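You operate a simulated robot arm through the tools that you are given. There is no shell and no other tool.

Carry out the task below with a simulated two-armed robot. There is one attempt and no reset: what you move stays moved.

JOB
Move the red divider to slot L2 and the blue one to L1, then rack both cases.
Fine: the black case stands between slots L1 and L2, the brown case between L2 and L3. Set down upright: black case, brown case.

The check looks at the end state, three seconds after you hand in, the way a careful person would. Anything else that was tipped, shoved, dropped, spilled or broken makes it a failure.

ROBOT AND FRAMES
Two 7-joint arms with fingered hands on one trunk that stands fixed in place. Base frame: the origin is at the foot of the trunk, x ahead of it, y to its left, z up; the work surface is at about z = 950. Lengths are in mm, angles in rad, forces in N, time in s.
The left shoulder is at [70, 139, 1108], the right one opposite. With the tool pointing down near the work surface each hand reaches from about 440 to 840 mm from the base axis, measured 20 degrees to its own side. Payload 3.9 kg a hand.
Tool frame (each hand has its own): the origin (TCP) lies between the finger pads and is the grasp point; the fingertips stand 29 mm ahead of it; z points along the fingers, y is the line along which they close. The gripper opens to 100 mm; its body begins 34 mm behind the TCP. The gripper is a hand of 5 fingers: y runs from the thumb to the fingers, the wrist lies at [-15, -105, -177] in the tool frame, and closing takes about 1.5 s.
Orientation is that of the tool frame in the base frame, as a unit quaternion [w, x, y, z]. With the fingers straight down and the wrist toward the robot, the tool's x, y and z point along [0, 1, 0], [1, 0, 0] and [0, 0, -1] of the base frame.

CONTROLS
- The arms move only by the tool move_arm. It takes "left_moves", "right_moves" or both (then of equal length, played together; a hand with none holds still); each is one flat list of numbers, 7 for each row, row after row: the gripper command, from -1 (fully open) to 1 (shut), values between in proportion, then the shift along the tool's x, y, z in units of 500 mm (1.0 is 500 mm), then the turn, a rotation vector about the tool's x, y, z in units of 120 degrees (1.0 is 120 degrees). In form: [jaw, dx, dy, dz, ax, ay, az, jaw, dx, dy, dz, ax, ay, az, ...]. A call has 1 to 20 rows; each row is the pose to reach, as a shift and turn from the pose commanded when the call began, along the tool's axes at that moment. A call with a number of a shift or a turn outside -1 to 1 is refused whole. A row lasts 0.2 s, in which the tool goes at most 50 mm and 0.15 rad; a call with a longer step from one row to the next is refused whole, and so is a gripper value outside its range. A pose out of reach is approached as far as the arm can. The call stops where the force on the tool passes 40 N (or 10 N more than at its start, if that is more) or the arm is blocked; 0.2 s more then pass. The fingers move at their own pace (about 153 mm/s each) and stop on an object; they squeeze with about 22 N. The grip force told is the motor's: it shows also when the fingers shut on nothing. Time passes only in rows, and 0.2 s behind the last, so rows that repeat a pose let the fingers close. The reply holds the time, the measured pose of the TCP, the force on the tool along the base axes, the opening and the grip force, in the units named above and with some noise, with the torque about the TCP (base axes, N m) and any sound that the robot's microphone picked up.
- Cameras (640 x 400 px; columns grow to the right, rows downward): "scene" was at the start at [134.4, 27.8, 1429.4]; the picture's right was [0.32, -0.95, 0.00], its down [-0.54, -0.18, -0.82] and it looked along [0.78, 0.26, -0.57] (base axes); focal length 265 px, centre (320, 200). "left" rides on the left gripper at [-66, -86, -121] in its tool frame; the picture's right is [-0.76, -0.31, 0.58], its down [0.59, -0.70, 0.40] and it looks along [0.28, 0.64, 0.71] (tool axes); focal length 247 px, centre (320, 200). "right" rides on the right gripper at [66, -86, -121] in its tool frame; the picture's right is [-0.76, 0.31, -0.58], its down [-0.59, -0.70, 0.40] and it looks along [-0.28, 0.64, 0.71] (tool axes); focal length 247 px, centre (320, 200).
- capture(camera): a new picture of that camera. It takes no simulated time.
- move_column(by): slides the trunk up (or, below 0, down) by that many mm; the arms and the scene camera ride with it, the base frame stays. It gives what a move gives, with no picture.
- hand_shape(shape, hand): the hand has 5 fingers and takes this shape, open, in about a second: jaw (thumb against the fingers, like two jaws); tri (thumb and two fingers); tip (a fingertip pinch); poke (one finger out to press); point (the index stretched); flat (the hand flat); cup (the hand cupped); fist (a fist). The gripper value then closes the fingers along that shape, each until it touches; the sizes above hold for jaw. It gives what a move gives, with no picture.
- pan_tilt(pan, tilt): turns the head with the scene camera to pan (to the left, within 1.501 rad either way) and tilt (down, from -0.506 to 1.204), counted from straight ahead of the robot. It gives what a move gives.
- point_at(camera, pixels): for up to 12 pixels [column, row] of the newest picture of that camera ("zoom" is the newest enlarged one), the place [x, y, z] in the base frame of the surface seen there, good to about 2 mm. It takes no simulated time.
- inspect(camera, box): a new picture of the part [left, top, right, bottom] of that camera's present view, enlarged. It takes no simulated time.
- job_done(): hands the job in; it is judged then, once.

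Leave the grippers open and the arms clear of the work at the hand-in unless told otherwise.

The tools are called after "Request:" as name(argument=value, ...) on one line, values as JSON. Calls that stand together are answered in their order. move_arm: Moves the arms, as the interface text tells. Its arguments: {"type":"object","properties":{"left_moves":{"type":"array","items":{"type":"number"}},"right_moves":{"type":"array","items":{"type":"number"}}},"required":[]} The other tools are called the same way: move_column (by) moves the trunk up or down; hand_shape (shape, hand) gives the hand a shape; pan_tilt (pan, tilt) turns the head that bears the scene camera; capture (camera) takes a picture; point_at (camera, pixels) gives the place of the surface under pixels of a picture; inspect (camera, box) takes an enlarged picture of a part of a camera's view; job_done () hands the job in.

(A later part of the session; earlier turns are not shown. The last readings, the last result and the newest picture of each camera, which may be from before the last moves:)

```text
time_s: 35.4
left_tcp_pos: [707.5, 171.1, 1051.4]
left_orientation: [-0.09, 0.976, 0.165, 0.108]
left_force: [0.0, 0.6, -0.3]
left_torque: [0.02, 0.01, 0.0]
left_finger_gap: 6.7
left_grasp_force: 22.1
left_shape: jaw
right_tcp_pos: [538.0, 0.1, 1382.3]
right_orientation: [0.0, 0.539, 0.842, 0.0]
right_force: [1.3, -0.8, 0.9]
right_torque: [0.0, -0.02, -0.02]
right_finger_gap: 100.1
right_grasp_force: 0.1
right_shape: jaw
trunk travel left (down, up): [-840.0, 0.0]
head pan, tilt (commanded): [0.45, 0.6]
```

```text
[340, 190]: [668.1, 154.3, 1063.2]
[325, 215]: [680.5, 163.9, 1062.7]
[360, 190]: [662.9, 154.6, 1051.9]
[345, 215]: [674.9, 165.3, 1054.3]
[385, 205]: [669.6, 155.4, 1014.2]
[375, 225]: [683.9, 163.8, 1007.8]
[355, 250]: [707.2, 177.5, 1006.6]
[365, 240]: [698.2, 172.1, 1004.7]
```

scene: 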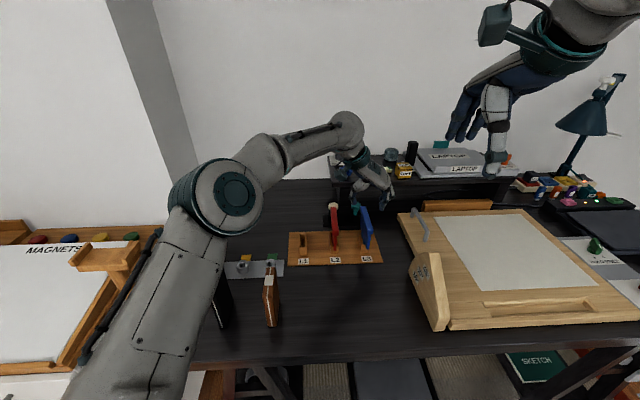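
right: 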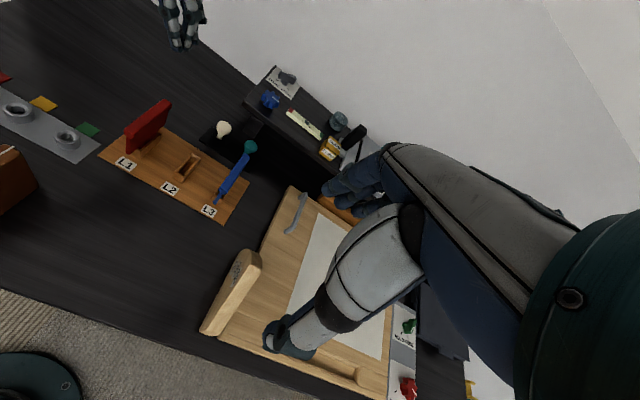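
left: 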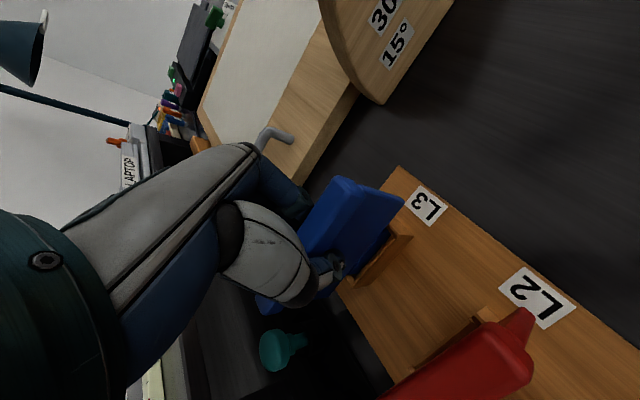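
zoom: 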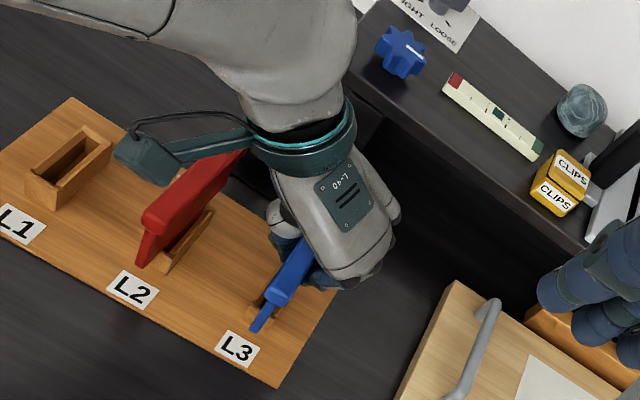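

Blue is gripped (22 N) and stays upright. I lift it straight up 85 mm.

Request:
move_arm(left_moves=[1, 0.0049, -0.0027, -0.0192, 0, 0, 0, 1, 0.0121, -0.0068, -0.048, 0, 0, 0, 1, 0.0242, -0.0136, -0.096, 0, 0, 0, 1, 0.0411, -0.0231, -0.163, 0, 0, 0, 1, 0.0411, -0.0231, -0.163, 0, 0, 0])

Request:
inspect(camera="scene", box=[310, 140, 390, 240])

Request:
capture(camera="left")

Request:
inspect(camera="right", box=[190, 60, 310, 200])

```text
time_s: 36.6
left_tcp_pos: [706.4, 169.2, 1135.0]
left_orientation: [-0.09, 0.976, 0.164, 0.108]
left_force: [0.2, -0.3, -0.7]
left_torque: [0.0, 0.01, -0.04]
left_finger_gap: 6.9
left_grasp_force: 22.1
left_shape: jaw
right_tcp_pos: [538.0, 1.1, 1382.6]
right_orientation: [0.0, 0.538, 0.843, 0.0]
right_force: [0.4, -0.6, 0.0]
right_torque: [0.02, 0.03, 0.01]
right_finger_gap: 99.7
right_grasp_force: 0.1
right_shape: jaw
trunk travel left (down, up): [-840.0, 0.0]
head pan, tilt (commanded): [0.45, 0.6]
```

```text
4.00 times, centred on (350, 190) of scene
```

zoom: 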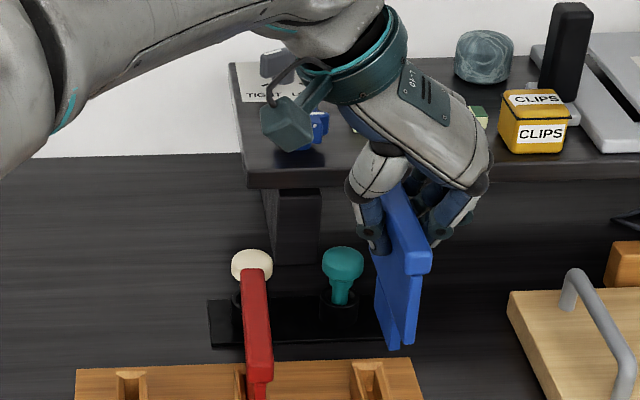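

```text
taken
```

left: 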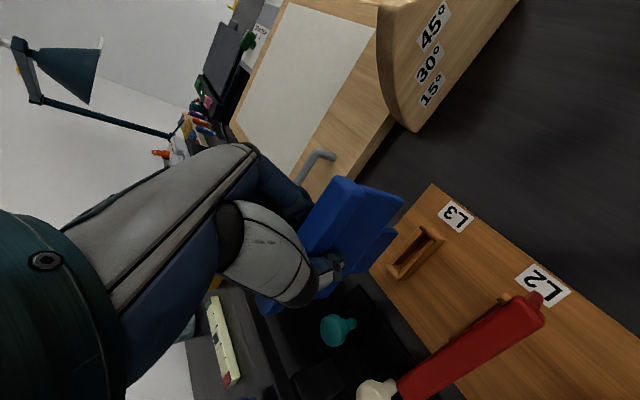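

```text
2.86 times, centred on (250, 130) of right
```

zoom: 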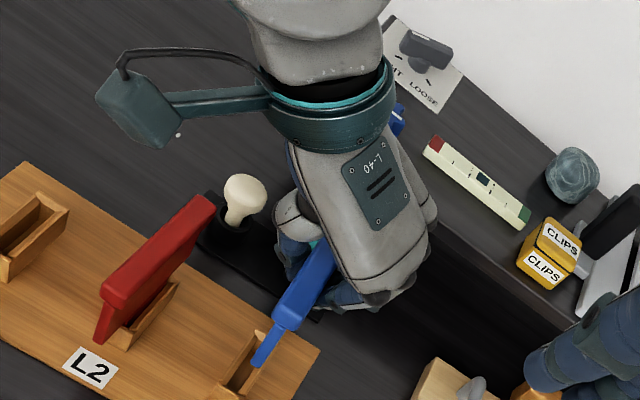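

Blue is out of L3. I measure its plate and rail to get its yaw and tilt in the grip.

Request:
point_at(camera="left", pixels=[[342, 190], [325, 215], [360, 192], [345, 215], [390, 200], [380, 220], [360, 245], [365, 240], [378, 250], [365, 265], [350, 262], [355, 278]])

Request:
point_at(camera="zoom", pixels=[[280, 310], [300, 285], [320, 255], [290, 322], [310, 295], [272, 325], [270, 345], [262, 355], [255, 360], [265, 340], [292, 310], [325, 265]])

Request:
inspect(camera="scene", box=[335, 180, 385, 240])

```text
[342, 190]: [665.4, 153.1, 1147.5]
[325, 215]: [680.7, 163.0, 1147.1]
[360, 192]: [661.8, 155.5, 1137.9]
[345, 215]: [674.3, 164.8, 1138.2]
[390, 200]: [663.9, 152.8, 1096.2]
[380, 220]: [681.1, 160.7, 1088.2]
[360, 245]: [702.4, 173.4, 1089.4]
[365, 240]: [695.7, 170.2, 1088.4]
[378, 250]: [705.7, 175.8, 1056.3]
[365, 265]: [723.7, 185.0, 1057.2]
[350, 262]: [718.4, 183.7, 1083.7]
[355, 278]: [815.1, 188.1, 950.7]
```

```text
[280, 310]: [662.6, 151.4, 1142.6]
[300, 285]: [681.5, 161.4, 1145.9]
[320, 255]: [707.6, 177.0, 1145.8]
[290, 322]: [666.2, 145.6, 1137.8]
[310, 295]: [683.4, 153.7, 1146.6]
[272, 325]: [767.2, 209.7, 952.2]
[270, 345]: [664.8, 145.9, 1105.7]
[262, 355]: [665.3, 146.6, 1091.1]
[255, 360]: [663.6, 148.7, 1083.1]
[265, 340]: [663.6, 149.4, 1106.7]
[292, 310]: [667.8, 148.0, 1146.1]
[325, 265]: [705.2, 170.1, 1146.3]
```

```text
6.67 times, centred on (360, 210) of scene
```

zoom: 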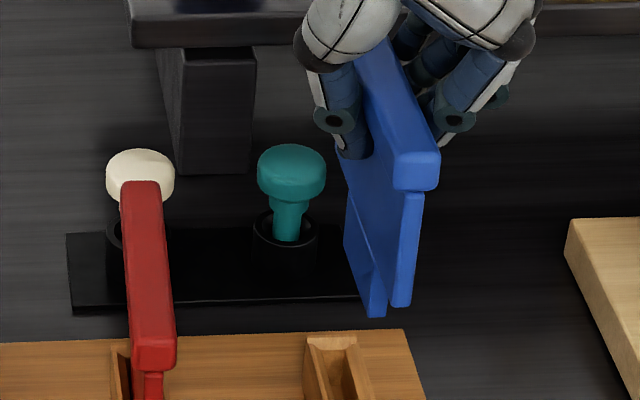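

Blue hangs upright and aligned (tilt ≈1°, yaw ≈29.5°). I raise it 45 mm more so its bottom clears the red divider's top, then carry it 182.5 mm along the rack to above L1.

Request:
move_arm(left_moves=[1, 0.0218, -0.0122, -0.0864, 0, 0, 0, 1, 0.009, -0.0837, -0.0795, 0, 0, 0, 1, -0.0039, -0.1552, -0.0726, 0, 0, 0, 1, -0.0167, -0.2266, -0.0658, 0, 0, 0, 1, -0.0296, -0.2981, -0.0589, 0, 0, 0, 1, -0.0424, -0.3696, -0.052, 0, 0, 0, 1, -0.0424, -0.3696, -0.052, 0, 0, 0])

Request:
capture(camera="scene")

Request:
capture(camera="left")

Request:
inspect(camera="right", box=[80, 40, 240, 200])

```text
time_s: 38.2
left_tcp_pos: [622.3, 330.2, 1178.9]
left_orientation: [-0.09, 0.976, 0.164, 0.108]
left_force: [0.6, 0.0, 0.4]
left_torque: [0.03, 0.03, -0.03]
left_finger_gap: 6.8
left_grasp_force: 22.3
left_shape: jaw
right_tcp_pos: [537.7, -0.8, 1381.2]
right_orientation: [0.0, 0.539, 0.842, 0.001]
right_force: [-1.0, -0.3, -0.2]
right_torque: [0.04, 0.0, 0.0]
right_finger_gap: 99.8
right_grasp_force: 0.1
right_shape: jaw
trunk travel left (down, up): [-840.0, 0.0]
head pan, tilt (commanded): [0.45, 0.6]
```

```text
taken
```

scene: 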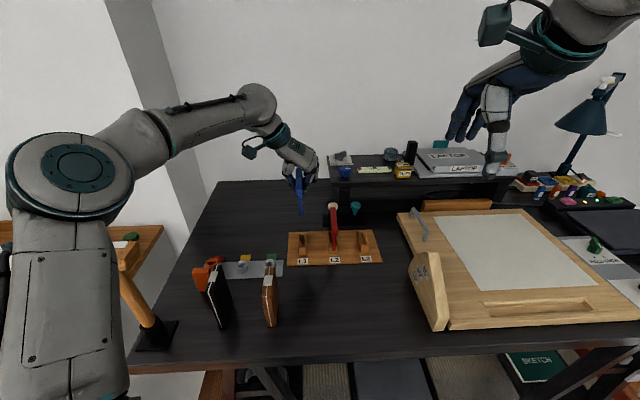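

```text
taken
```

left: 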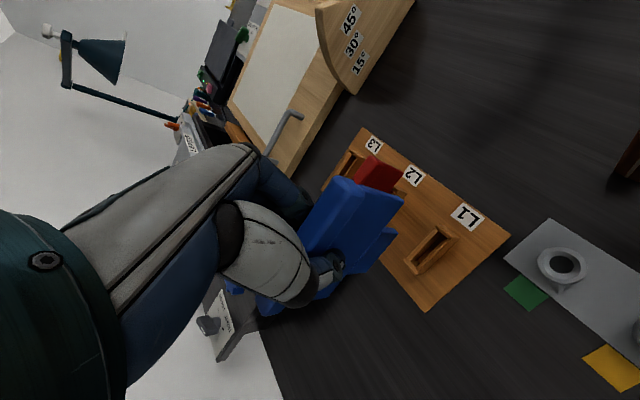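

```text
2.50 times, centred on (160, 120) of right
```

zoom: 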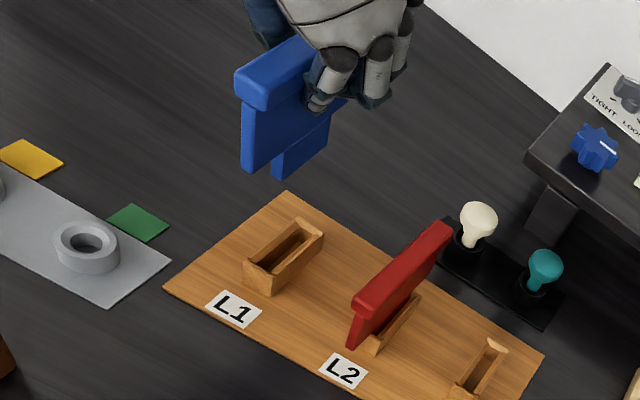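

Blue is above L1. I lower 75 mm (bottom to z≈1012, above the socket top at 985) and measure alignment.

Request:
move_arm(left_moves=[1, -0.0121, 0.0068, 0.048, 0, 0, 0, 1, -0.0242, 0.0136, 0.096, 0, 0, 0, 1, -0.0363, 0.0204, 0.144, 0, 0, 0, 1, -0.0363, 0.0204, 0.144, 0, 0, 0])

Request:
capture(camera="left")

Request:
inspect(camera="right", box=[90, 70, 210, 190])

Request:
inspect(camera="left", box=[320, 170, 460, 310])

```text
time_s: 39.2
left_tcp_pos: [620.0, 331.1, 1106.2]
left_orientation: [-0.091, 0.976, 0.164, 0.107]
left_force: [0.1, 0.0, -0.4]
left_torque: [0.0, -0.01, 0.01]
left_finger_gap: 6.6
left_grasp_force: 21.8
left_shape: jaw
right_tcp_pos: [537.4, 1.2, 1381.9]
right_orientation: [0.0, 0.538, 0.843, 0.001]
right_force: [-0.1, -0.4, -0.1]
right_torque: [0.03, 0.0, 0.02]
right_finger_gap: 99.6
right_grasp_force: 0.0
right_shape: jaw
trunk travel left (down, up): [-840.0, 0.0]
head pan, tilt (commanded): [0.45, 0.6]
```

```text
taken
```

left: 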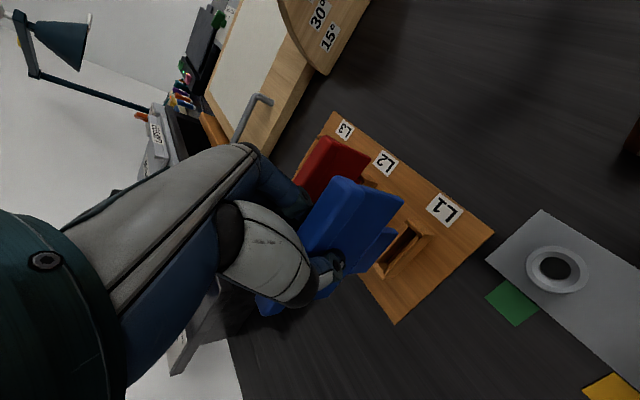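

```text
3.33 times, centred on (150, 130) of right
```

zoom: 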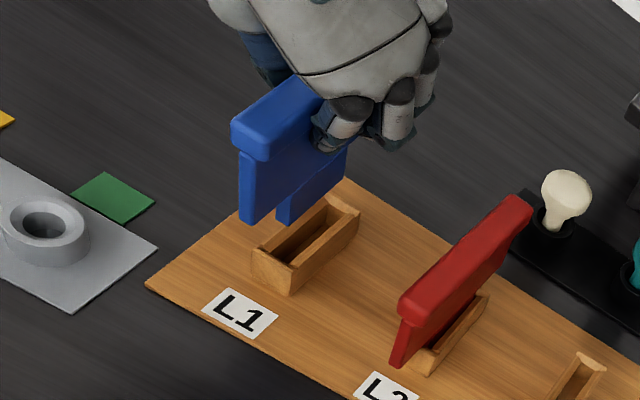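

```text
2.86 times, centred on (390, 240) of left
```

zoom: 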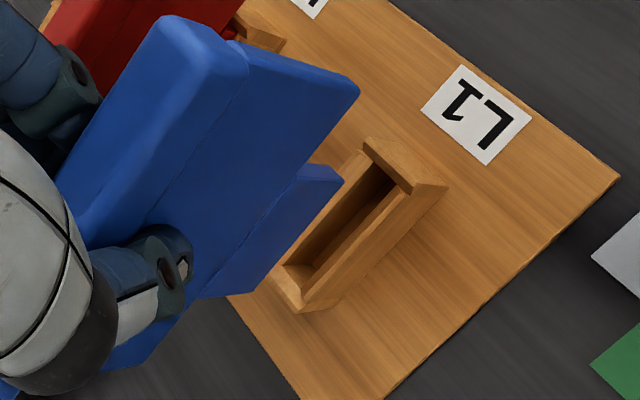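

I read plate/tab and L1 socket points from the left zoom.

Request:
point_at(camera="zoom", pixels=[[310, 90], [250, 130], [210, 200], [310, 185], [265, 240], [235, 275], [338, 176], [372, 143], [443, 185], [303, 308], [278, 292], [395, 205]])

Request:
inspect(camera="right", box=[90, 70, 210, 190])

Request:
point_at(camera="zoom", pixels=[[258, 165], [255, 200], [280, 180], [285, 215], [300, 205], [335, 180], [254, 250], [290, 268], [358, 213], [328, 194], [283, 218], [320, 250]])

```text
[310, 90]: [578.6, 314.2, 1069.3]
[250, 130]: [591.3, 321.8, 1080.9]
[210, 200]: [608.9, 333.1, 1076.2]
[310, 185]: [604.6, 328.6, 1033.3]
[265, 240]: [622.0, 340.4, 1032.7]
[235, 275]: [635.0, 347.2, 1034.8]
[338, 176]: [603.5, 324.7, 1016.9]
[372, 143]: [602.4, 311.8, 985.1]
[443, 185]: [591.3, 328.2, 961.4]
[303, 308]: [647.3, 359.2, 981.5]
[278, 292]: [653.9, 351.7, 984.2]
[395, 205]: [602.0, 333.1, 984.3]
```

```text
3.33 times, centred on (150, 130) of right
```

zoom: 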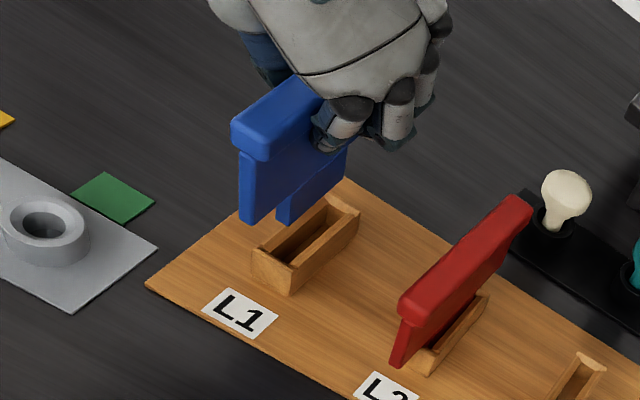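

```text
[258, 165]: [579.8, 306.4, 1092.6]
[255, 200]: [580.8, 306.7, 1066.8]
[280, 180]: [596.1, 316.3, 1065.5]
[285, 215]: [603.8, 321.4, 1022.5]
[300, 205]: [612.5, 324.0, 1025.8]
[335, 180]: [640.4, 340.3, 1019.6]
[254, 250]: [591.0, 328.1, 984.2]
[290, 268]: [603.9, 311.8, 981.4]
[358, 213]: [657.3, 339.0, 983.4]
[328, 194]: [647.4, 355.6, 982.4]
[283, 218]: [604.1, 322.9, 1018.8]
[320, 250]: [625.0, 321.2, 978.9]
```

Blue's plate is centred at s≈−3 with socket L1 ≈ −1.7, and yaw is ~2° over. I shift 1 mm right, turn −1.8° about vertical and lower 20 mm.

Request:
move_arm(left_moves=[1, -0.0051, 0.0037, 0.019, -0.0018, 0.001, 0.0072, 1, -0.0103, 0.0075, 0.0379, -0.0036, 0.002, 0.0144, 1, -0.0103, 0.0075, 0.0379, -0.0036, 0.002, 0.0144])

Request:
inspect(camera="right", box=[90, 70, 210, 190])

Request:
inspect(camera="scene", box=[270, 190, 350, 270])

Request:
inspect(camera="left", box=[320, 170, 460, 310])

Request:
point_at(camera="zoom", pixels=[[310, 90], [250, 130], [210, 200], [310, 185], [265, 240], [235, 275], [330, 180], [372, 143], [430, 185], [303, 300], [278, 285], [290, 110]])

```text
time_s: 40.0
left_tcp_pos: [619.4, 330.3, 1086.1]
left_orientation: [-0.088, 0.979, 0.148, 0.108]
left_force: [0.7, -0.6, -1.4]
left_torque: [-0.01, 0.0, 0.01]
left_finger_gap: 6.7
left_grasp_force: 22.0
left_shape: jaw
right_tcp_pos: [537.1, 0.8, 1381.9]
right_orientation: [0.0, 0.539, 0.842, 0.0]
right_force: [-0.3, 0.7, -0.5]
right_torque: [0.02, 0.01, 0.0]
right_finger_gap: 99.9
right_grasp_force: 0.0
right_shape: jaw
trunk travel left (down, up): [-840.0, 0.0]
head pan, tilt (commanded): [0.45, 0.6]
```

```text
3.33 times, centred on (150, 130) of right
```

zoom: 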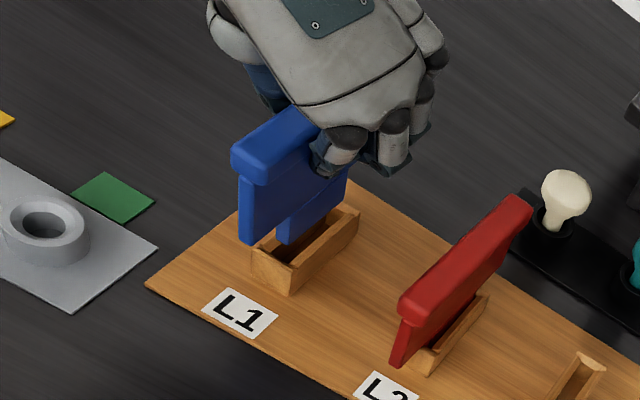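

```text
5.00 times, centred on (310, 230) of scene
```

zoom: 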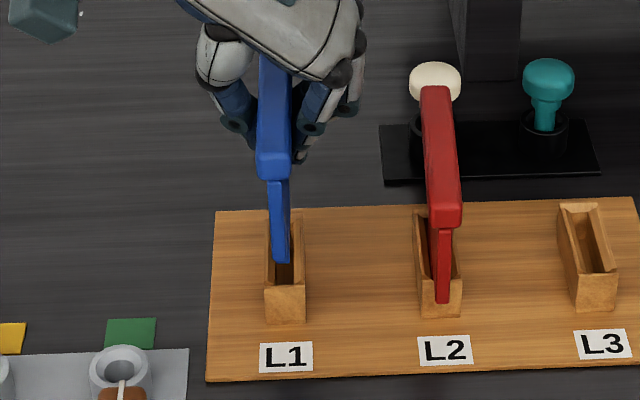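

```text
2.86 times, centred on (390, 240) of left
```

zoom: 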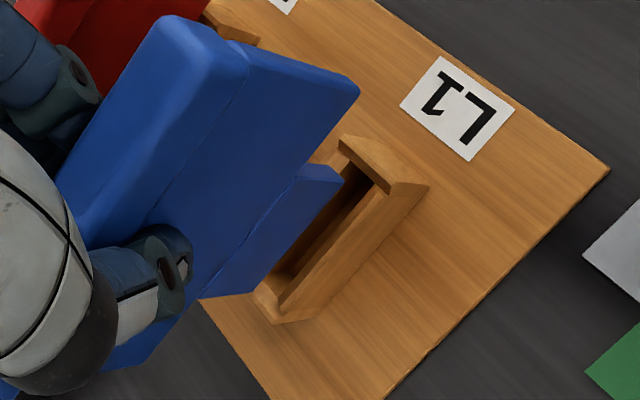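

```text
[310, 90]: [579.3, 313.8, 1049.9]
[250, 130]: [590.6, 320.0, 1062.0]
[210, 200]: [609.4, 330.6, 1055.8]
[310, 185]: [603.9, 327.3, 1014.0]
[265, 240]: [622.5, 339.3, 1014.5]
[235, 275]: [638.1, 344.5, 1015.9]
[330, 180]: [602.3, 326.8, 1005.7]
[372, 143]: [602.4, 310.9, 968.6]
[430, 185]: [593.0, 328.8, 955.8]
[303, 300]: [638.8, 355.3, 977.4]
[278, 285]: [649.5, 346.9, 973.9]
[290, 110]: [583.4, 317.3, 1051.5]
```

Blue is now parallel and centred (left face s≈−5.6, centre ≈ −1.8). I lower 16 mm in small steps to enter the socket.

Request:
move_arm(left_moves=[1, -0.0019, 0.0011, 0.0077, 0, 0, 0, 1, -0.0038, 0.0022, 0.0154, 0, 0, 0, 1, -0.0057, 0.0034, 0.0231, 0, 0, 0, 1, -0.0076, 0.0045, 0.0307, 0, 0, 0, 1, -0.0076, 0.0045, 0.0307, 0, 0, 0])

Request:
inspect(camera="left", box=[320, 170, 460, 310])

Request:
inspect(camera="right", box=[90, 70, 210, 190])

```text
time_s: 41.2
left_tcp_pos: [620.8, 328.7, 1068.6]
left_orientation: [-0.088, 0.979, 0.149, 0.109]
left_force: [-1.0, 0.5, -0.4]
left_torque: [0.01, -0.04, 0.02]
left_finger_gap: 6.8
left_grasp_force: 21.9
left_shape: jaw
right_tcp_pos: [536.7, 0.3, 1380.7]
right_orientation: [0.0, 0.539, 0.842, 0.0]
right_force: [0.4, 0.5, -0.3]
right_torque: [0.02, 0.0, -0.01]
right_finger_gap: 99.9
right_grasp_force: 0.1
right_shape: jaw
trunk travel left (down, up): [-840.0, 0.0]
head pan, tilt (commanded): [0.45, 0.6]
```

```text
2.86 times, centred on (390, 240) of left
```

zoom: 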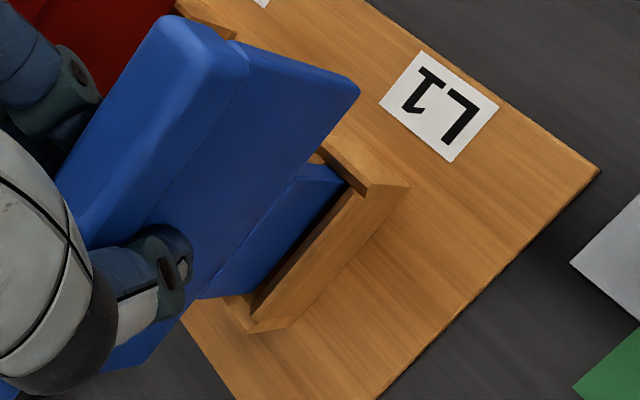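

```text
3.33 times, centred on (150, 130) of right
```

zoom: 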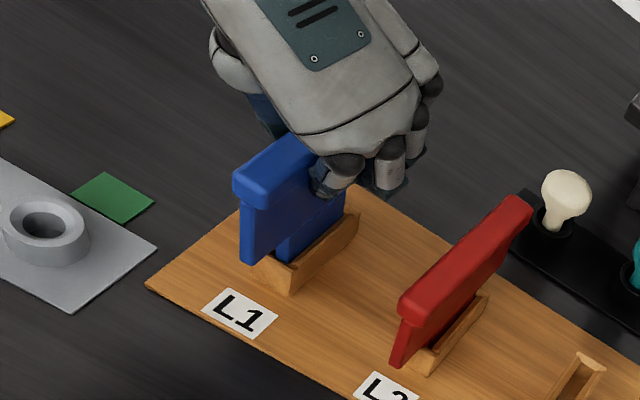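

The tab is entering L1 freely. I lower the remaining ~18 mm in small steps.

Request:
move_arm(left_moves=[1, -0.0019, 0.0011, 0.0077, 0, 0, 0, 1, -0.0038, 0.0022, 0.0154, 0, 0, 0, 1, -0.0057, 0.0034, 0.0231, 0, 0, 0, 1, -0.0071, 0.0042, 0.0288, 0, 0, 0, 1, -0.0083, 0.0049, 0.0336, 0, 0, 0, 1, -0.0083, 0.0049, 0.0336, 0, 0, 0])

Request:
inspect(camera="left", box=[320, 170, 460, 310])

Request:
inspect(camera="scene", box=[270, 190, 350, 270])

Request:
inspect(camera="right", box=[90, 70, 210, 190])

Request:
point_at(camera="zoom", pixels=[[255, 185], [280, 165], [300, 150], [268, 200], [260, 240], [290, 225], [255, 258], [420, 300], [470, 240]])

```text
time_s: 42.6
left_tcp_pos: [622.3, 328.5, 1052.8]
left_orientation: [-0.088, 0.979, 0.149, 0.109]
left_force: [-1.1, 0.8, 0.0]
left_torque: [0.07, 0.02, 0.04]
left_finger_gap: 6.7
left_grasp_force: 21.8
left_shape: jaw
right_tcp_pos: [537.1, 0.7, 1382.1]
right_orientation: [0.0, 0.538, 0.843, 0.001]
right_force: [-0.3, -1.0, -0.3]
right_torque: [0.0, 0.01, 0.02]
right_finger_gap: 99.8
right_grasp_force: 0.1
right_shape: jaw
trunk travel left (down, up): [-840.0, 0.0]
head pan, tilt (commanded): [0.45, 0.6]
```

```text
2.86 times, centred on (390, 240) of left
```

zoom: 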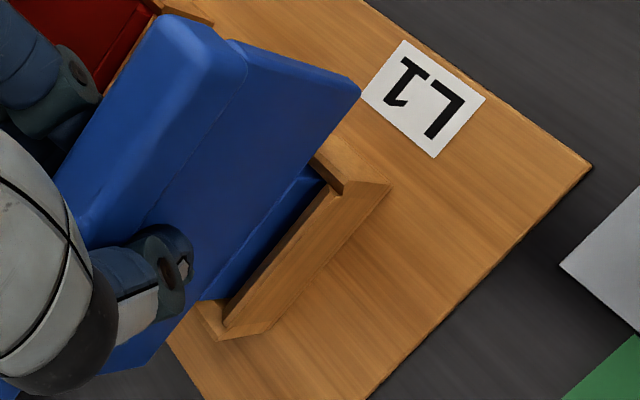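

```text
5.00 times, centred on (310, 230) of scene
```

zoom: 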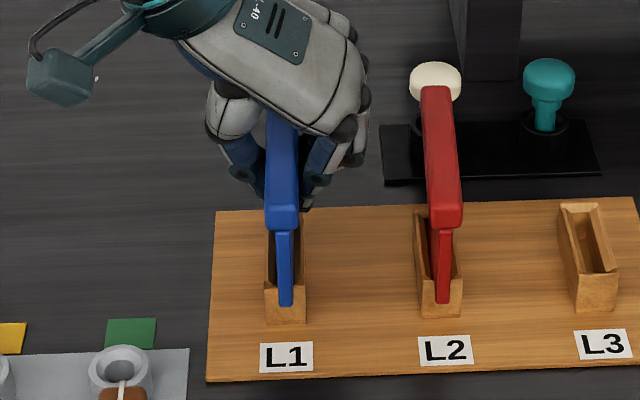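

```text
3.33 times, centred on (150, 130) of right
```

zoom: 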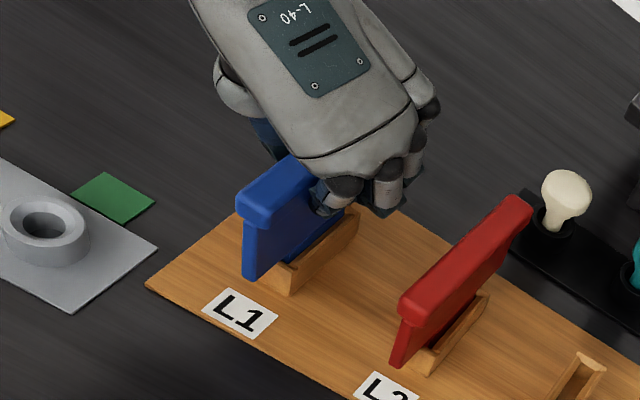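

```text
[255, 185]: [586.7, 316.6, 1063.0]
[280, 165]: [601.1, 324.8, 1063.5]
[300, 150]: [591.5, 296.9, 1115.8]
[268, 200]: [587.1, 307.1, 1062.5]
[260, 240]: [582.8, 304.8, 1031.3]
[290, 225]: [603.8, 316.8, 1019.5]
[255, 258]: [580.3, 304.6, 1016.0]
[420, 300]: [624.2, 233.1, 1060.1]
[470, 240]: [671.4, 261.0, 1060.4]
```

Blue's top is ~2.5 mm above seated height (1063 vs red 1060.3). I lower 3 mm more, then open to ~60 mm.

Request:
move_arm(left_moves=[1, -0.0005, 0.0003, 0.002, 0, 0, 0, 1, -0.001, 0.0006, 0.004, 0, 0, 0, 1, -0.0014, 0.0008, 0.0058, 0, 0, 0, 1, -0.0014, 0.0008, 0.0058, 0, 0, 0])

Request:
inspect(camera="right", box=[90, 70, 210, 190])

Request:
point_at(camera="zoom", pixels=[[255, 188], [280, 168], [268, 203], [295, 180], [260, 240], [290, 225], [420, 300], [470, 240]])

```text
time_s: 43.6
left_tcp_pos: [619.1, 328.4, 1049.6]
left_orientation: [-0.087, 0.979, 0.149, 0.109]
left_force: [1.3, 1.1, 2.7]
left_torque: [0.01, -0.02, 0.04]
left_finger_gap: 6.4
left_grasp_force: 21.7
left_shape: jaw
right_tcp_pos: [537.9, -0.7, 1381.5]
right_orientation: [0.0, 0.539, 0.842, -0.001]
right_force: [0.5, 0.5, -0.9]
right_torque: [0.0, 0.0, 0.0]
right_finger_gap: 99.7
right_grasp_force: 0.0
right_shape: jaw
trunk travel left (down, up): [-840.0, 0.0]
head pan, tilt (commanded): [0.45, 0.6]
```

```text
3.33 times, centred on (150, 130) of right
```

zoom: 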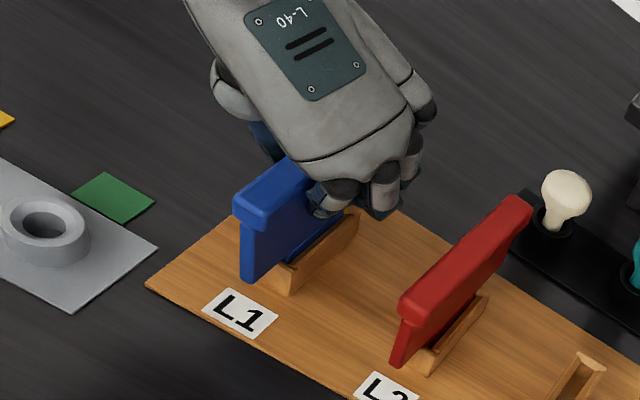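

```text
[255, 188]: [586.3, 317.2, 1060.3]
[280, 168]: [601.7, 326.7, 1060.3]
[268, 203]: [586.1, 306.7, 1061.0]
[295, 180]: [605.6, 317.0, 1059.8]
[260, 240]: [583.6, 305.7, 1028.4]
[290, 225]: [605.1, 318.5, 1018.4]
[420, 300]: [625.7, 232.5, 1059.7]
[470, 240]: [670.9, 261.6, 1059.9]
```

Blue's top is now at 1060.3, equal to red, with a light upward contact force, so it is seated. I open the gripper slowly to 60 mm.

Request:
move_arm(left_moves=[0.6, 0, 0, 0, 0, 0, 0, 0.3, 0, 0, 0, 0, 0, 0, 0, 0, 0, 0, 0, 0, 0, -0.2, 0, 0, 0, 0, 0, 0, -0.2, 0, 0, 0, 0, 0, 0, -0.2, 0, 0, 0, 0, 0, 0])

Request:
inspect(camera="scene", box=[270, 190, 350, 270])

Request:
inspect(camera="right", box=[90, 70, 210, 190])

```text
time_s: 45.0
left_tcp_pos: [621.1, 328.6, 1049.3]
left_orientation: [-0.088, 0.979, 0.148, 0.109]
left_force: [-0.1, -0.6, 1.1]
left_torque: [-0.04, 0.04, 0.02]
left_finger_gap: 59.9
left_grasp_force: 0.0
left_shape: jaw
right_tcp_pos: [537.1, 1.1, 1382.0]
right_orientation: [0.0, 0.539, 0.843, 0.0]
right_force: [0.1, -0.5, -0.2]
right_torque: [0.04, -0.02, -0.01]
right_finger_gap: 99.9
right_grasp_force: 0.0
right_shape: jaw
trunk travel left (down, up): [-840.0, 0.0]
head pan, tilt (commanded): [0.45, 0.6]
```

```text
5.00 times, centred on (310, 230) of scene
```

zoom: 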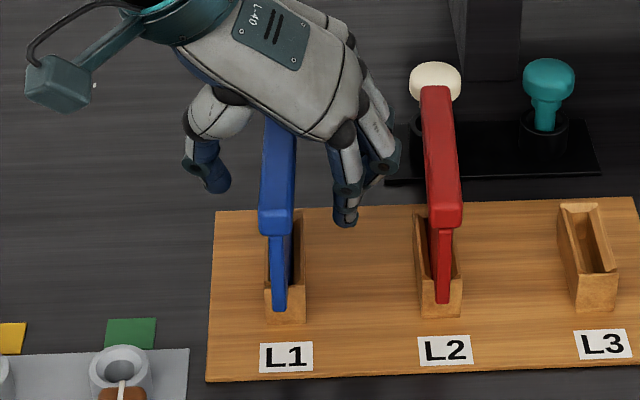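

```text
3.33 times, centred on (150, 130) of right
```

zoom: 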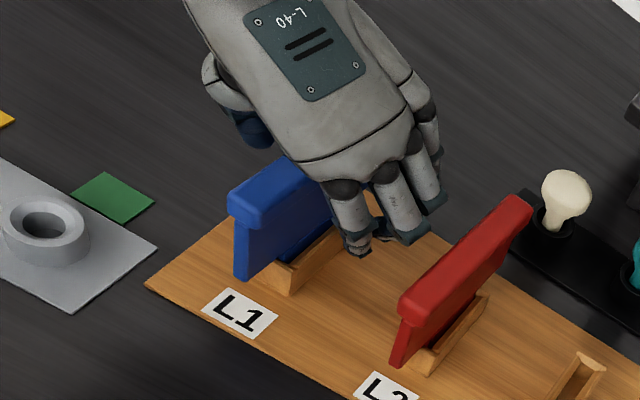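

Blue stands in L1. I lift the hand straight up 130 mm and inspect the rack.

Request:
move_arm(left_moves=[-0.2, 0.0095, -0.0056, -0.0384, 0, 0, 0, -0.2, 0.0285, -0.0168, -0.1153, 0, 0, 0, -0.2, 0.0475, -0.0281, -0.1921, 0, 0, 0, -0.2, 0.0618, -0.0365, -0.2498, 0, 0, 0, -0.2, 0.0618, -0.0365, -0.2498, 0, 0, 0])

Request:
capture(camera="scene")

Request:
inspect(camera="scene", box=[270, 190, 390, 270])

Request:
inspect(camera="right", box=[80, 70, 240, 230])

Request:
point_at(camera="zoom", pixels=[[222, 205], [268, 165], [235, 218], [280, 178], [232, 240], [258, 225], [345, 300], [415, 225], [355, 308], [440, 235], [352, 335], [400, 290]])

```text
time_s: 46.2
left_tcp_pos: [623.5, 328.1, 1179.6]
left_orientation: [-0.087, 0.979, 0.149, 0.109]
left_force: [-0.6, -0.1, -0.1]
left_torque: [0.03, 0.04, 0.01]
left_finger_gap: 59.8
left_grasp_force: 0.0
left_shape: jaw
right_tcp_pos: [537.8, 0.0, 1383.4]
right_orientation: [0.0, 0.539, 0.842, 0.001]
right_force: [0.7, 0.2, 0.1]
right_torque: [-0.02, -0.02, -0.02]
right_finger_gap: 99.9
right_grasp_force: 0.0
right_shape: jaw
trunk travel left (down, up): [-840.0, 0.0]
head pan, tilt (commanded): [0.45, 0.6]
```

```text
taken
```

scene: 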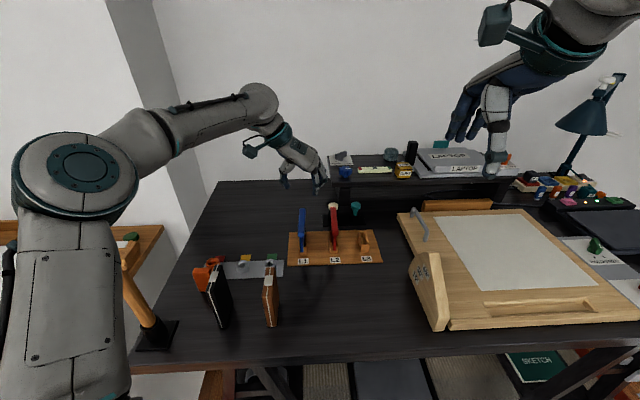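

```text
5.00 times, centred on (330, 230) of scene
```

zoom: 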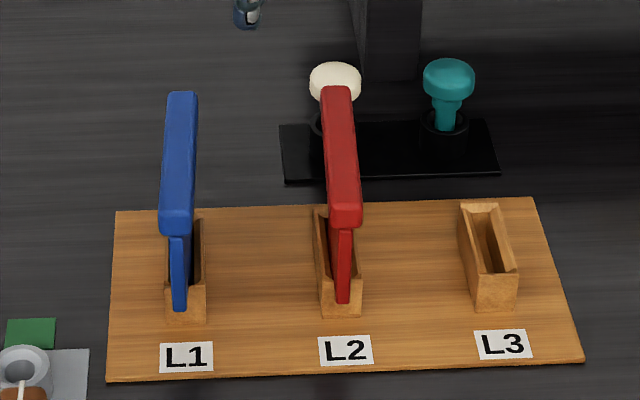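

```text
2.50 times, centred on (160, 150) of right
```

zoom: 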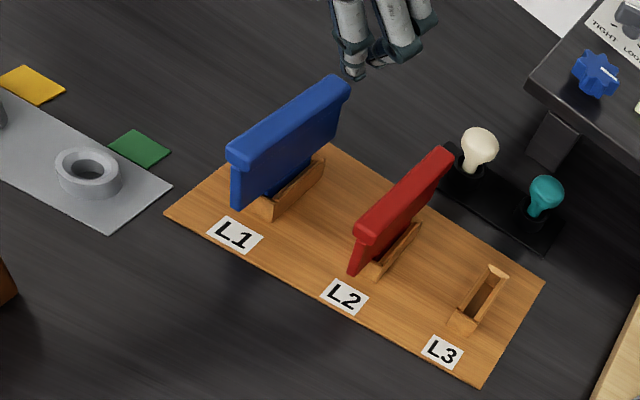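

```text
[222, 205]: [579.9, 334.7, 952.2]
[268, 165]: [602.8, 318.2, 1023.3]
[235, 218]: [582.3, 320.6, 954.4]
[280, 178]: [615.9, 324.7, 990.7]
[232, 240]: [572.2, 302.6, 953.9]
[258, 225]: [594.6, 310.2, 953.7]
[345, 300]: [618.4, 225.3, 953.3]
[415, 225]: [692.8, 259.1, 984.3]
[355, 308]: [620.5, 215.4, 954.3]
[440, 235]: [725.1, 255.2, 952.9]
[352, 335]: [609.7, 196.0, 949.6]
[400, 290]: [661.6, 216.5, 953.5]
```

Blue leans slightly left in its slot. I measure how much.

Request:
point_at(camera="zoom", pixels=[[235, 150], [325, 85], [248, 165], [343, 98], [245, 190], [290, 165], [362, 230], [440, 155], [372, 238], [450, 163], [360, 262], [400, 215]])

```text
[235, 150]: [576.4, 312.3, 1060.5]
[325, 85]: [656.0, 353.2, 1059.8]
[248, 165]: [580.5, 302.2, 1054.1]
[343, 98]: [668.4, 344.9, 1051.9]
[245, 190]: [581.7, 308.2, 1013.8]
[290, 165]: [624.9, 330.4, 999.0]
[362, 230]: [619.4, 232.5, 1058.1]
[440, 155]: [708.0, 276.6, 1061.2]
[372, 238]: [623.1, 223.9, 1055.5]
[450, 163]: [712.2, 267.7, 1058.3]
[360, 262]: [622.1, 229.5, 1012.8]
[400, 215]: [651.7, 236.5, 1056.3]
```

Blue is essentially upright within its slot play. Now the cases. I check where the elbow and forearm currently are relative to the post.

Request:
point_at(camera="scene", pixels=[[75, 165], [110, 170], [150, 140], [130, 170], [230, 115], [262, 105], [130, 245], [150, 310], [100, 210], [215, 265], [270, 265], [205, 275]])

Request:
pan_tilt(pan=0.9, tilt=0.8)

Request:
capture(camera="scene")

```text
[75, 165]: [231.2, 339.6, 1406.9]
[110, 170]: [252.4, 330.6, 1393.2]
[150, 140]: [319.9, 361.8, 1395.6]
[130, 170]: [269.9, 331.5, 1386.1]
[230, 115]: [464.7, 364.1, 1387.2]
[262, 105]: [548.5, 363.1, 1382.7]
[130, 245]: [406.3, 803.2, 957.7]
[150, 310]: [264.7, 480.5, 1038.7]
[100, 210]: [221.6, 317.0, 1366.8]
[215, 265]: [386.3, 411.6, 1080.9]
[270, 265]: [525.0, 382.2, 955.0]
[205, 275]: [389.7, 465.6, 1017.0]
```

```text
time_s: 47.1
left_tcp_pos: [622.6, 328.0, 1180.9]
left_orientation: [-0.089, 0.979, 0.149, 0.109]
left_force: [0.8, -0.2, 0.5]
left_torque: [0.02, 0.02, 0.01]
left_finger_gap: 59.8
left_grasp_force: 0.0
left_shape: jaw
right_tcp_pos: [537.9, -0.4, 1382.4]
right_orientation: [0.0, 0.539, 0.842, 0.0]
right_force: [0.1, -0.1, -1.4]
right_torque: [-0.01, 0.04, -0.05]
right_finger_gap: 99.7
right_grasp_force: 0.1
right_shape: jaw
trunk travel left (down, up): [-840.0, 0.0]
head pan, tilt (commanded): [0.901, 0.799]
```

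```text
taken
```

scene: 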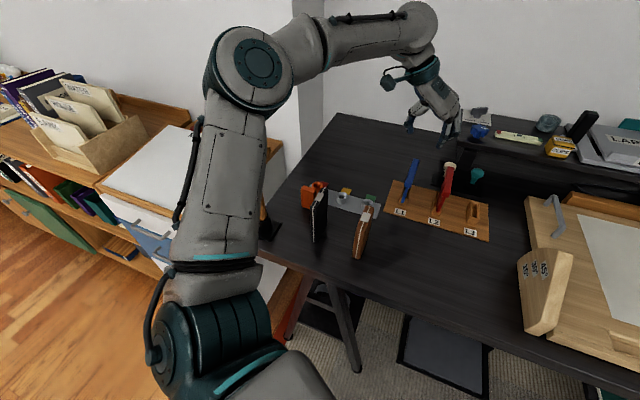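

Elbow and forearm ride at z≈1390, well above the post (1207). Next: the brown case, keeping the present hand orientation. I move above it at (412,290,1150).

Request:
move_arm(left_moves=[-0.2, -0.0856, -0.0102, -0.0074, 0, 0, 0, -0.2, -0.1711, -0.0205, -0.0147, 0, 0, 0, -0.2, -0.2567, -0.0307, -0.0221, 0, 0, 0, -0.2, -0.3422, -0.041, -0.0294, 0, 0, 0, -0.2, -0.4278, -0.0512, -0.0368, 0, 0, 0, -0.2, -0.4278, -0.0512, -0.0368, 0, 0, 0])

Request:
capture(camera="scene")

Request:
capture(camera="left")

Request:
capture(camera="right")

```text
time_s: 48.5
left_tcp_pos: [410.7, 289.7, 1150.3]
left_orientation: [-0.088, 0.979, 0.149, 0.109]
left_force: [-0.7, 0.5, 0.7]
left_torque: [-0.02, 0.02, 0.0]
left_finger_gap: 59.7
left_grasp_force: 0.0
left_shape: jaw
right_tcp_pos: [538.5, 1.4, 1381.6]
right_orientation: [0.0, 0.539, 0.842, -0.001]
right_force: [-0.2, 0.1, 0.4]
right_torque: [0.03, 0.03, -0.02]
right_finger_gap: 99.8
right_grasp_force: 0.1
right_shape: jaw
trunk travel left (down, up): [-840.0, 0.0]
head pan, tilt (commanded): [0.901, 0.799]
```

```text
taken
```

scene: 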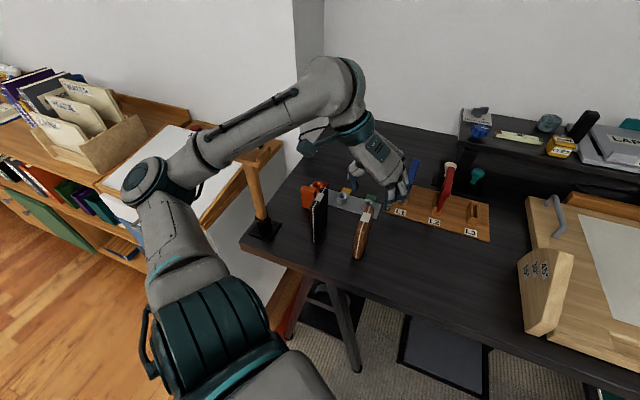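

```text
taken
```

left: 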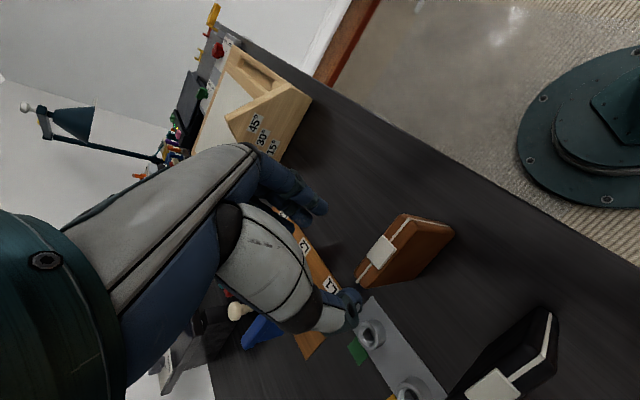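

```text
taken
```

right: 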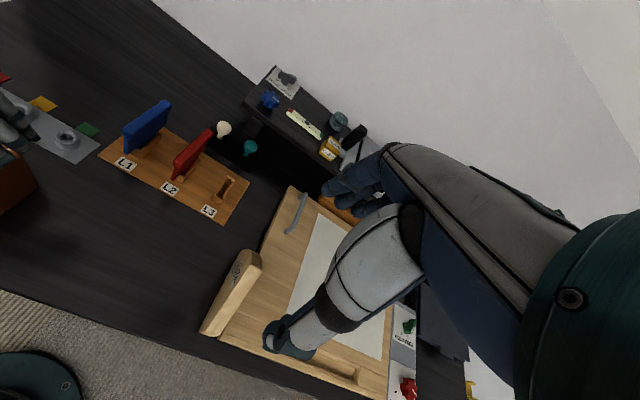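

The forearm now passes near the post in view. I read 3D points of forearm, elbow and crossbar.

Request:
point_at(camera="scene", pixels=[[150, 180], [185, 160], [215, 145], [240, 130], [275, 115], [330, 95], [345, 85], [262, 152], [275, 148], [235, 158], [255, 190], [215, 125]])

Request:
inspect(camera="scene", box=[120, 40, 420, 270])

```text
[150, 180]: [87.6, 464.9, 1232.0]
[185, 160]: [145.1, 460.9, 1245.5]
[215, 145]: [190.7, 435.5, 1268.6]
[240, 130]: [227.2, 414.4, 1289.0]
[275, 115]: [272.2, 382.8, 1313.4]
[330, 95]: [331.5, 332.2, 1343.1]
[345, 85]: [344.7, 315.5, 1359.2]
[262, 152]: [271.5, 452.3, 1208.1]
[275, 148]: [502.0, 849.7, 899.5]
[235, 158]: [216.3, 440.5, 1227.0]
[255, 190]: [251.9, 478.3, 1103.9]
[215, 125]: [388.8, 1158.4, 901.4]
```

```text
1.74 times, centred on (270, 155) of scene
```

zoom: 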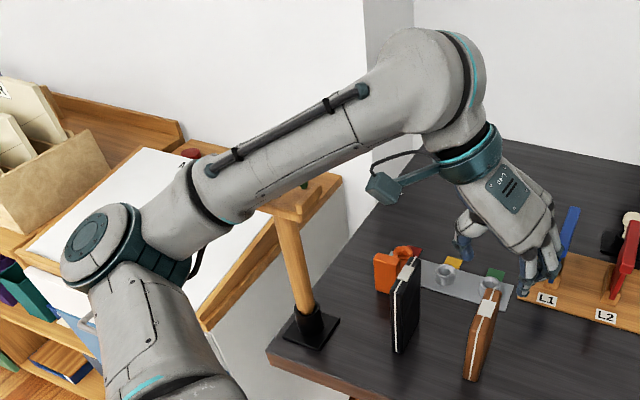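

The elbow has dropped (forearm underside at z≈1227 just above the crossbar at 1208), so descending here with the left arm would hit the post. New plan: the right arm picks each case (hand coming from the right, away from the post), sets it down upright in the free area in front of the rack, and the left arm then racks it. First I raise and park the left arm at about (470,400,1300).

Request:
move_arm(left_moves=[-0.2, 0.0484, -0.0424, -0.0442, 0, 0, 0, -0.2, 0.0967, -0.0849, -0.0884, 0, 0, 0, -0.2, 0.1451, -0.1273, -0.1326, 0, 0, 0, -0.2, 0.1934, -0.1698, -0.1768, 0, 0, 0, -0.2, 0.2418, -0.2122, -0.221, 0, 0, 0, -0.2, 0.2418, -0.2122, -0.221, 0, 0, 0])

Request:
capture(camera="scene")

```text
time_s: 49.9
left_tcp_pos: [471.1, 400.9, 1300.0]
left_orientation: [-0.088, 0.979, 0.148, 0.109]
left_force: [-0.1, 0.0, 0.5]
left_torque: [-0.02, 0.01, -0.01]
left_finger_gap: 59.6
left_grasp_force: 0.0
left_shape: jaw
right_tcp_pos: [537.7, -0.1, 1382.8]
right_orientation: [0.0, 0.539, 0.842, 0.0]
right_force: [-0.4, -0.1, -0.1]
right_torque: [0.03, 0.01, 0.02]
right_finger_gap: 99.9
right_grasp_force: 0.0
right_shape: jaw
trunk travel left (down, up): [-840.0, 0.0]
head pan, tilt (commanded): [0.901, 0.799]
```

```text
taken
```

scene: 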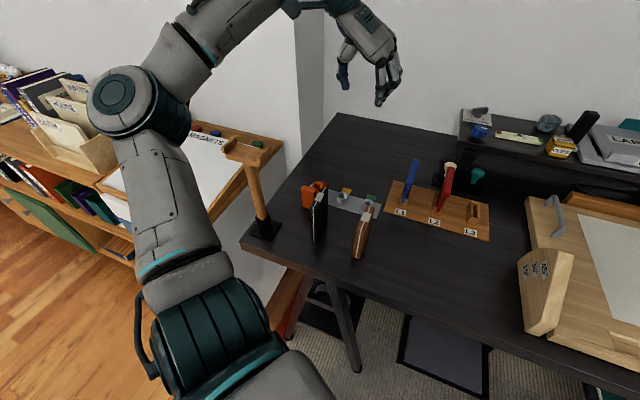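

The view is clear. Now I turn the right hand about vertical by +93° (hand coming from the right, thumb on the right side) while moving to (500,100,1300).

Request:
move_arm(right_moves=[-0.5, 0.0178, 0.0012, 0.0137, 0, 0, -0.0648, -0.5, 0.0356, 0.0024, 0.0273, 0, 0, -0.1296, -0.5, 0.0534, 0.0037, 0.041, 0, 0, -0.1944, -0.5, 0.0711, 0.0049, 0.0547, 0, 0, -0.2592, -0.5, 0.0889, 0.0061, 0.0683, 0, 0, -0.324, -0.5, 0.1067, 0.0073, 0.082, 0, 0, -0.3888, -0.5, 0.1245, 0.0085, 0.0957, 0, 0, -0.4535, -0.5, 0.1423, 0.0097, 0.1093, 0, 0, -0.5183, -0.5, 0.1601, 0.011, 0.123, 0, 0, -0.5831, -0.5, 0.1778, 0.0122, 0.1367, 0, 0, -0.6479, -0.5, 0.1956, 0.0134, 0.1503, 0, 0, -0.7127, -0.5, 0.2134, 0.0146, 0.164, 0, 0, -0.7775, -0.5, 0.2134, 0.0146, 0.164, 0, 0, -0.7775])

Request:
capture(camera="scene")

Request:
capture(camera="right")

```text
time_s: 52.7
left_tcp_pos: [469.9, 400.3, 1300.9]
left_orientation: [-0.087, 0.979, 0.149, 0.109]
left_force: [-0.1, -0.1, 0.2]
left_torque: [0.01, -0.02, -0.02]
left_finger_gap: 60.0
left_grasp_force: 0.1
left_shape: jaw
right_tcp_pos: [499.5, 99.3, 1299.7]
right_orientation: [0.001, -0.244, 0.97, 0.0]
right_force: [0.7, -0.7, -0.7]
right_torque: [0.01, 0.01, -0.01]
right_finger_gap: 75.3
right_grasp_force: 0.1
right_shape: jaw
trunk travel left (down, up): [-840.0, 0.0]
head pan, tilt (commanded): [0.901, 0.799]
```

```text
taken
```

scene: 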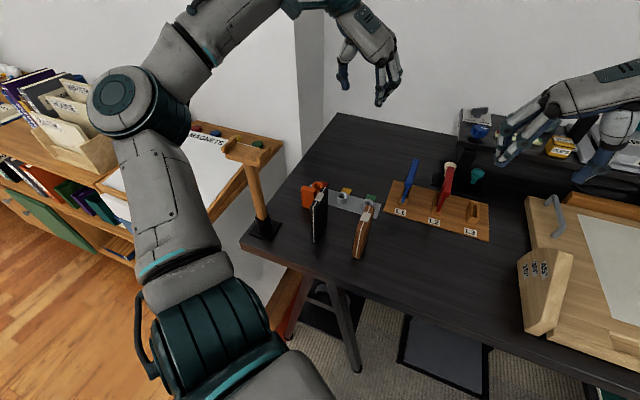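

```text
taken
```

right: 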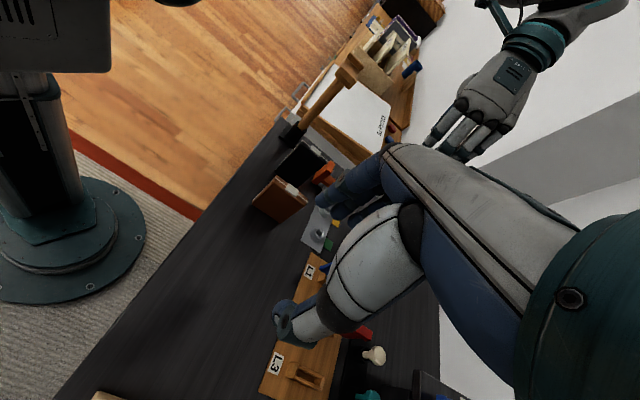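

The right hand reached the orientation (closing direction across the cases). I move it to above the brown case, (411,299,1150).

Request:
move_arm(right_moves=[-0.2, -0.0053, 0.0724, 0.05, 0, 0, 0, -0.2, -0.0105, 0.1447, 0.1, 0, 0, 0, -0.2, -0.0158, 0.2171, 0.15, 0, 0, 0, -0.2, -0.0211, 0.2895, 0.2, 0, 0, 0, -0.2, -0.0263, 0.3618, 0.25, 0, 0, 0, -0.2, -0.0316, 0.4342, 0.3, 0, 0, 0, -0.2, -0.0316, 0.4342, 0.3, 0, 0, 0])

Request:
capture(camera="scene")

Request:
capture(camera="right")

Request:
capture(camera="left")

```text
time_s: 54.3
left_tcp_pos: [469.6, 399.0, 1301.7]
left_orientation: [-0.088, 0.979, 0.149, 0.109]
left_force: [-0.1, 0.9, 0.0]
left_torque: [0.02, 0.0, -0.03]
left_finger_gap: 60.2
left_grasp_force: 0.1
left_shape: jaw
right_tcp_pos: [421.1, 289.3, 1161.5]
right_orientation: [0.002, -0.23, 0.973, 0.013]
right_force: [-0.3, -0.7, 0.3]
right_torque: [-0.02, 0.0, -0.01]
right_finger_gap: 59.9
right_grasp_force: 0.0
right_shape: jaw
trunk travel left (down, up): [-840.0, 0.0]
head pan, tilt (commanded): [0.901, 0.799]
```

```text
taken
```

scene: 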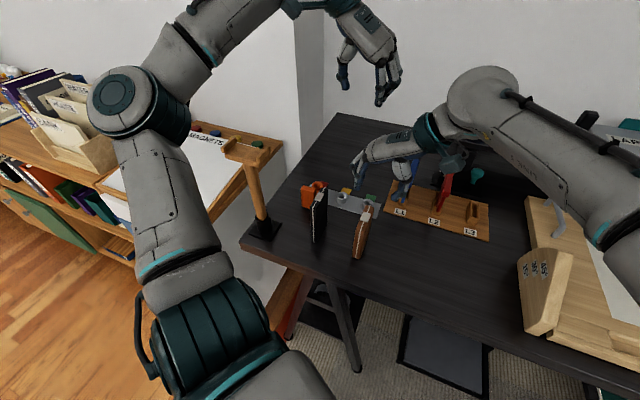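

```text
taken
```

right: 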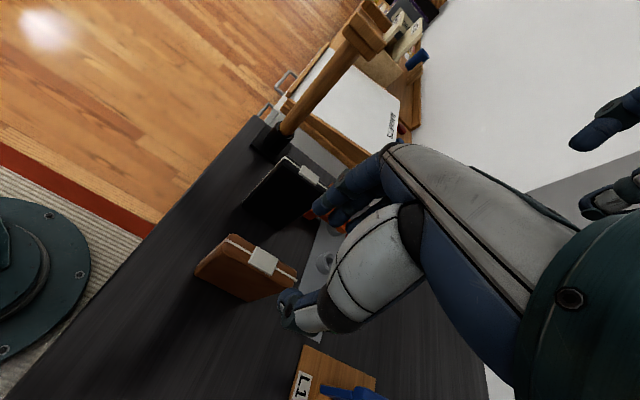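

```text
taken
```

left: 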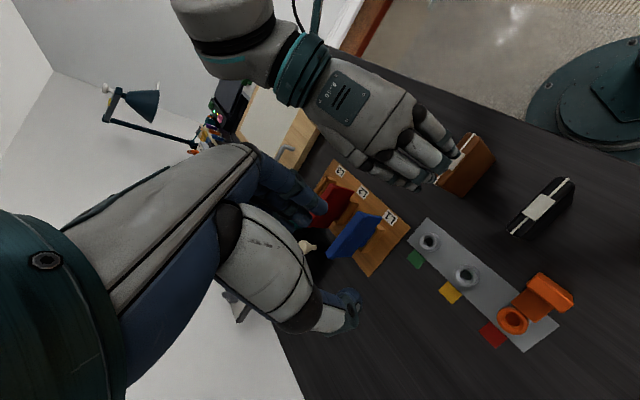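

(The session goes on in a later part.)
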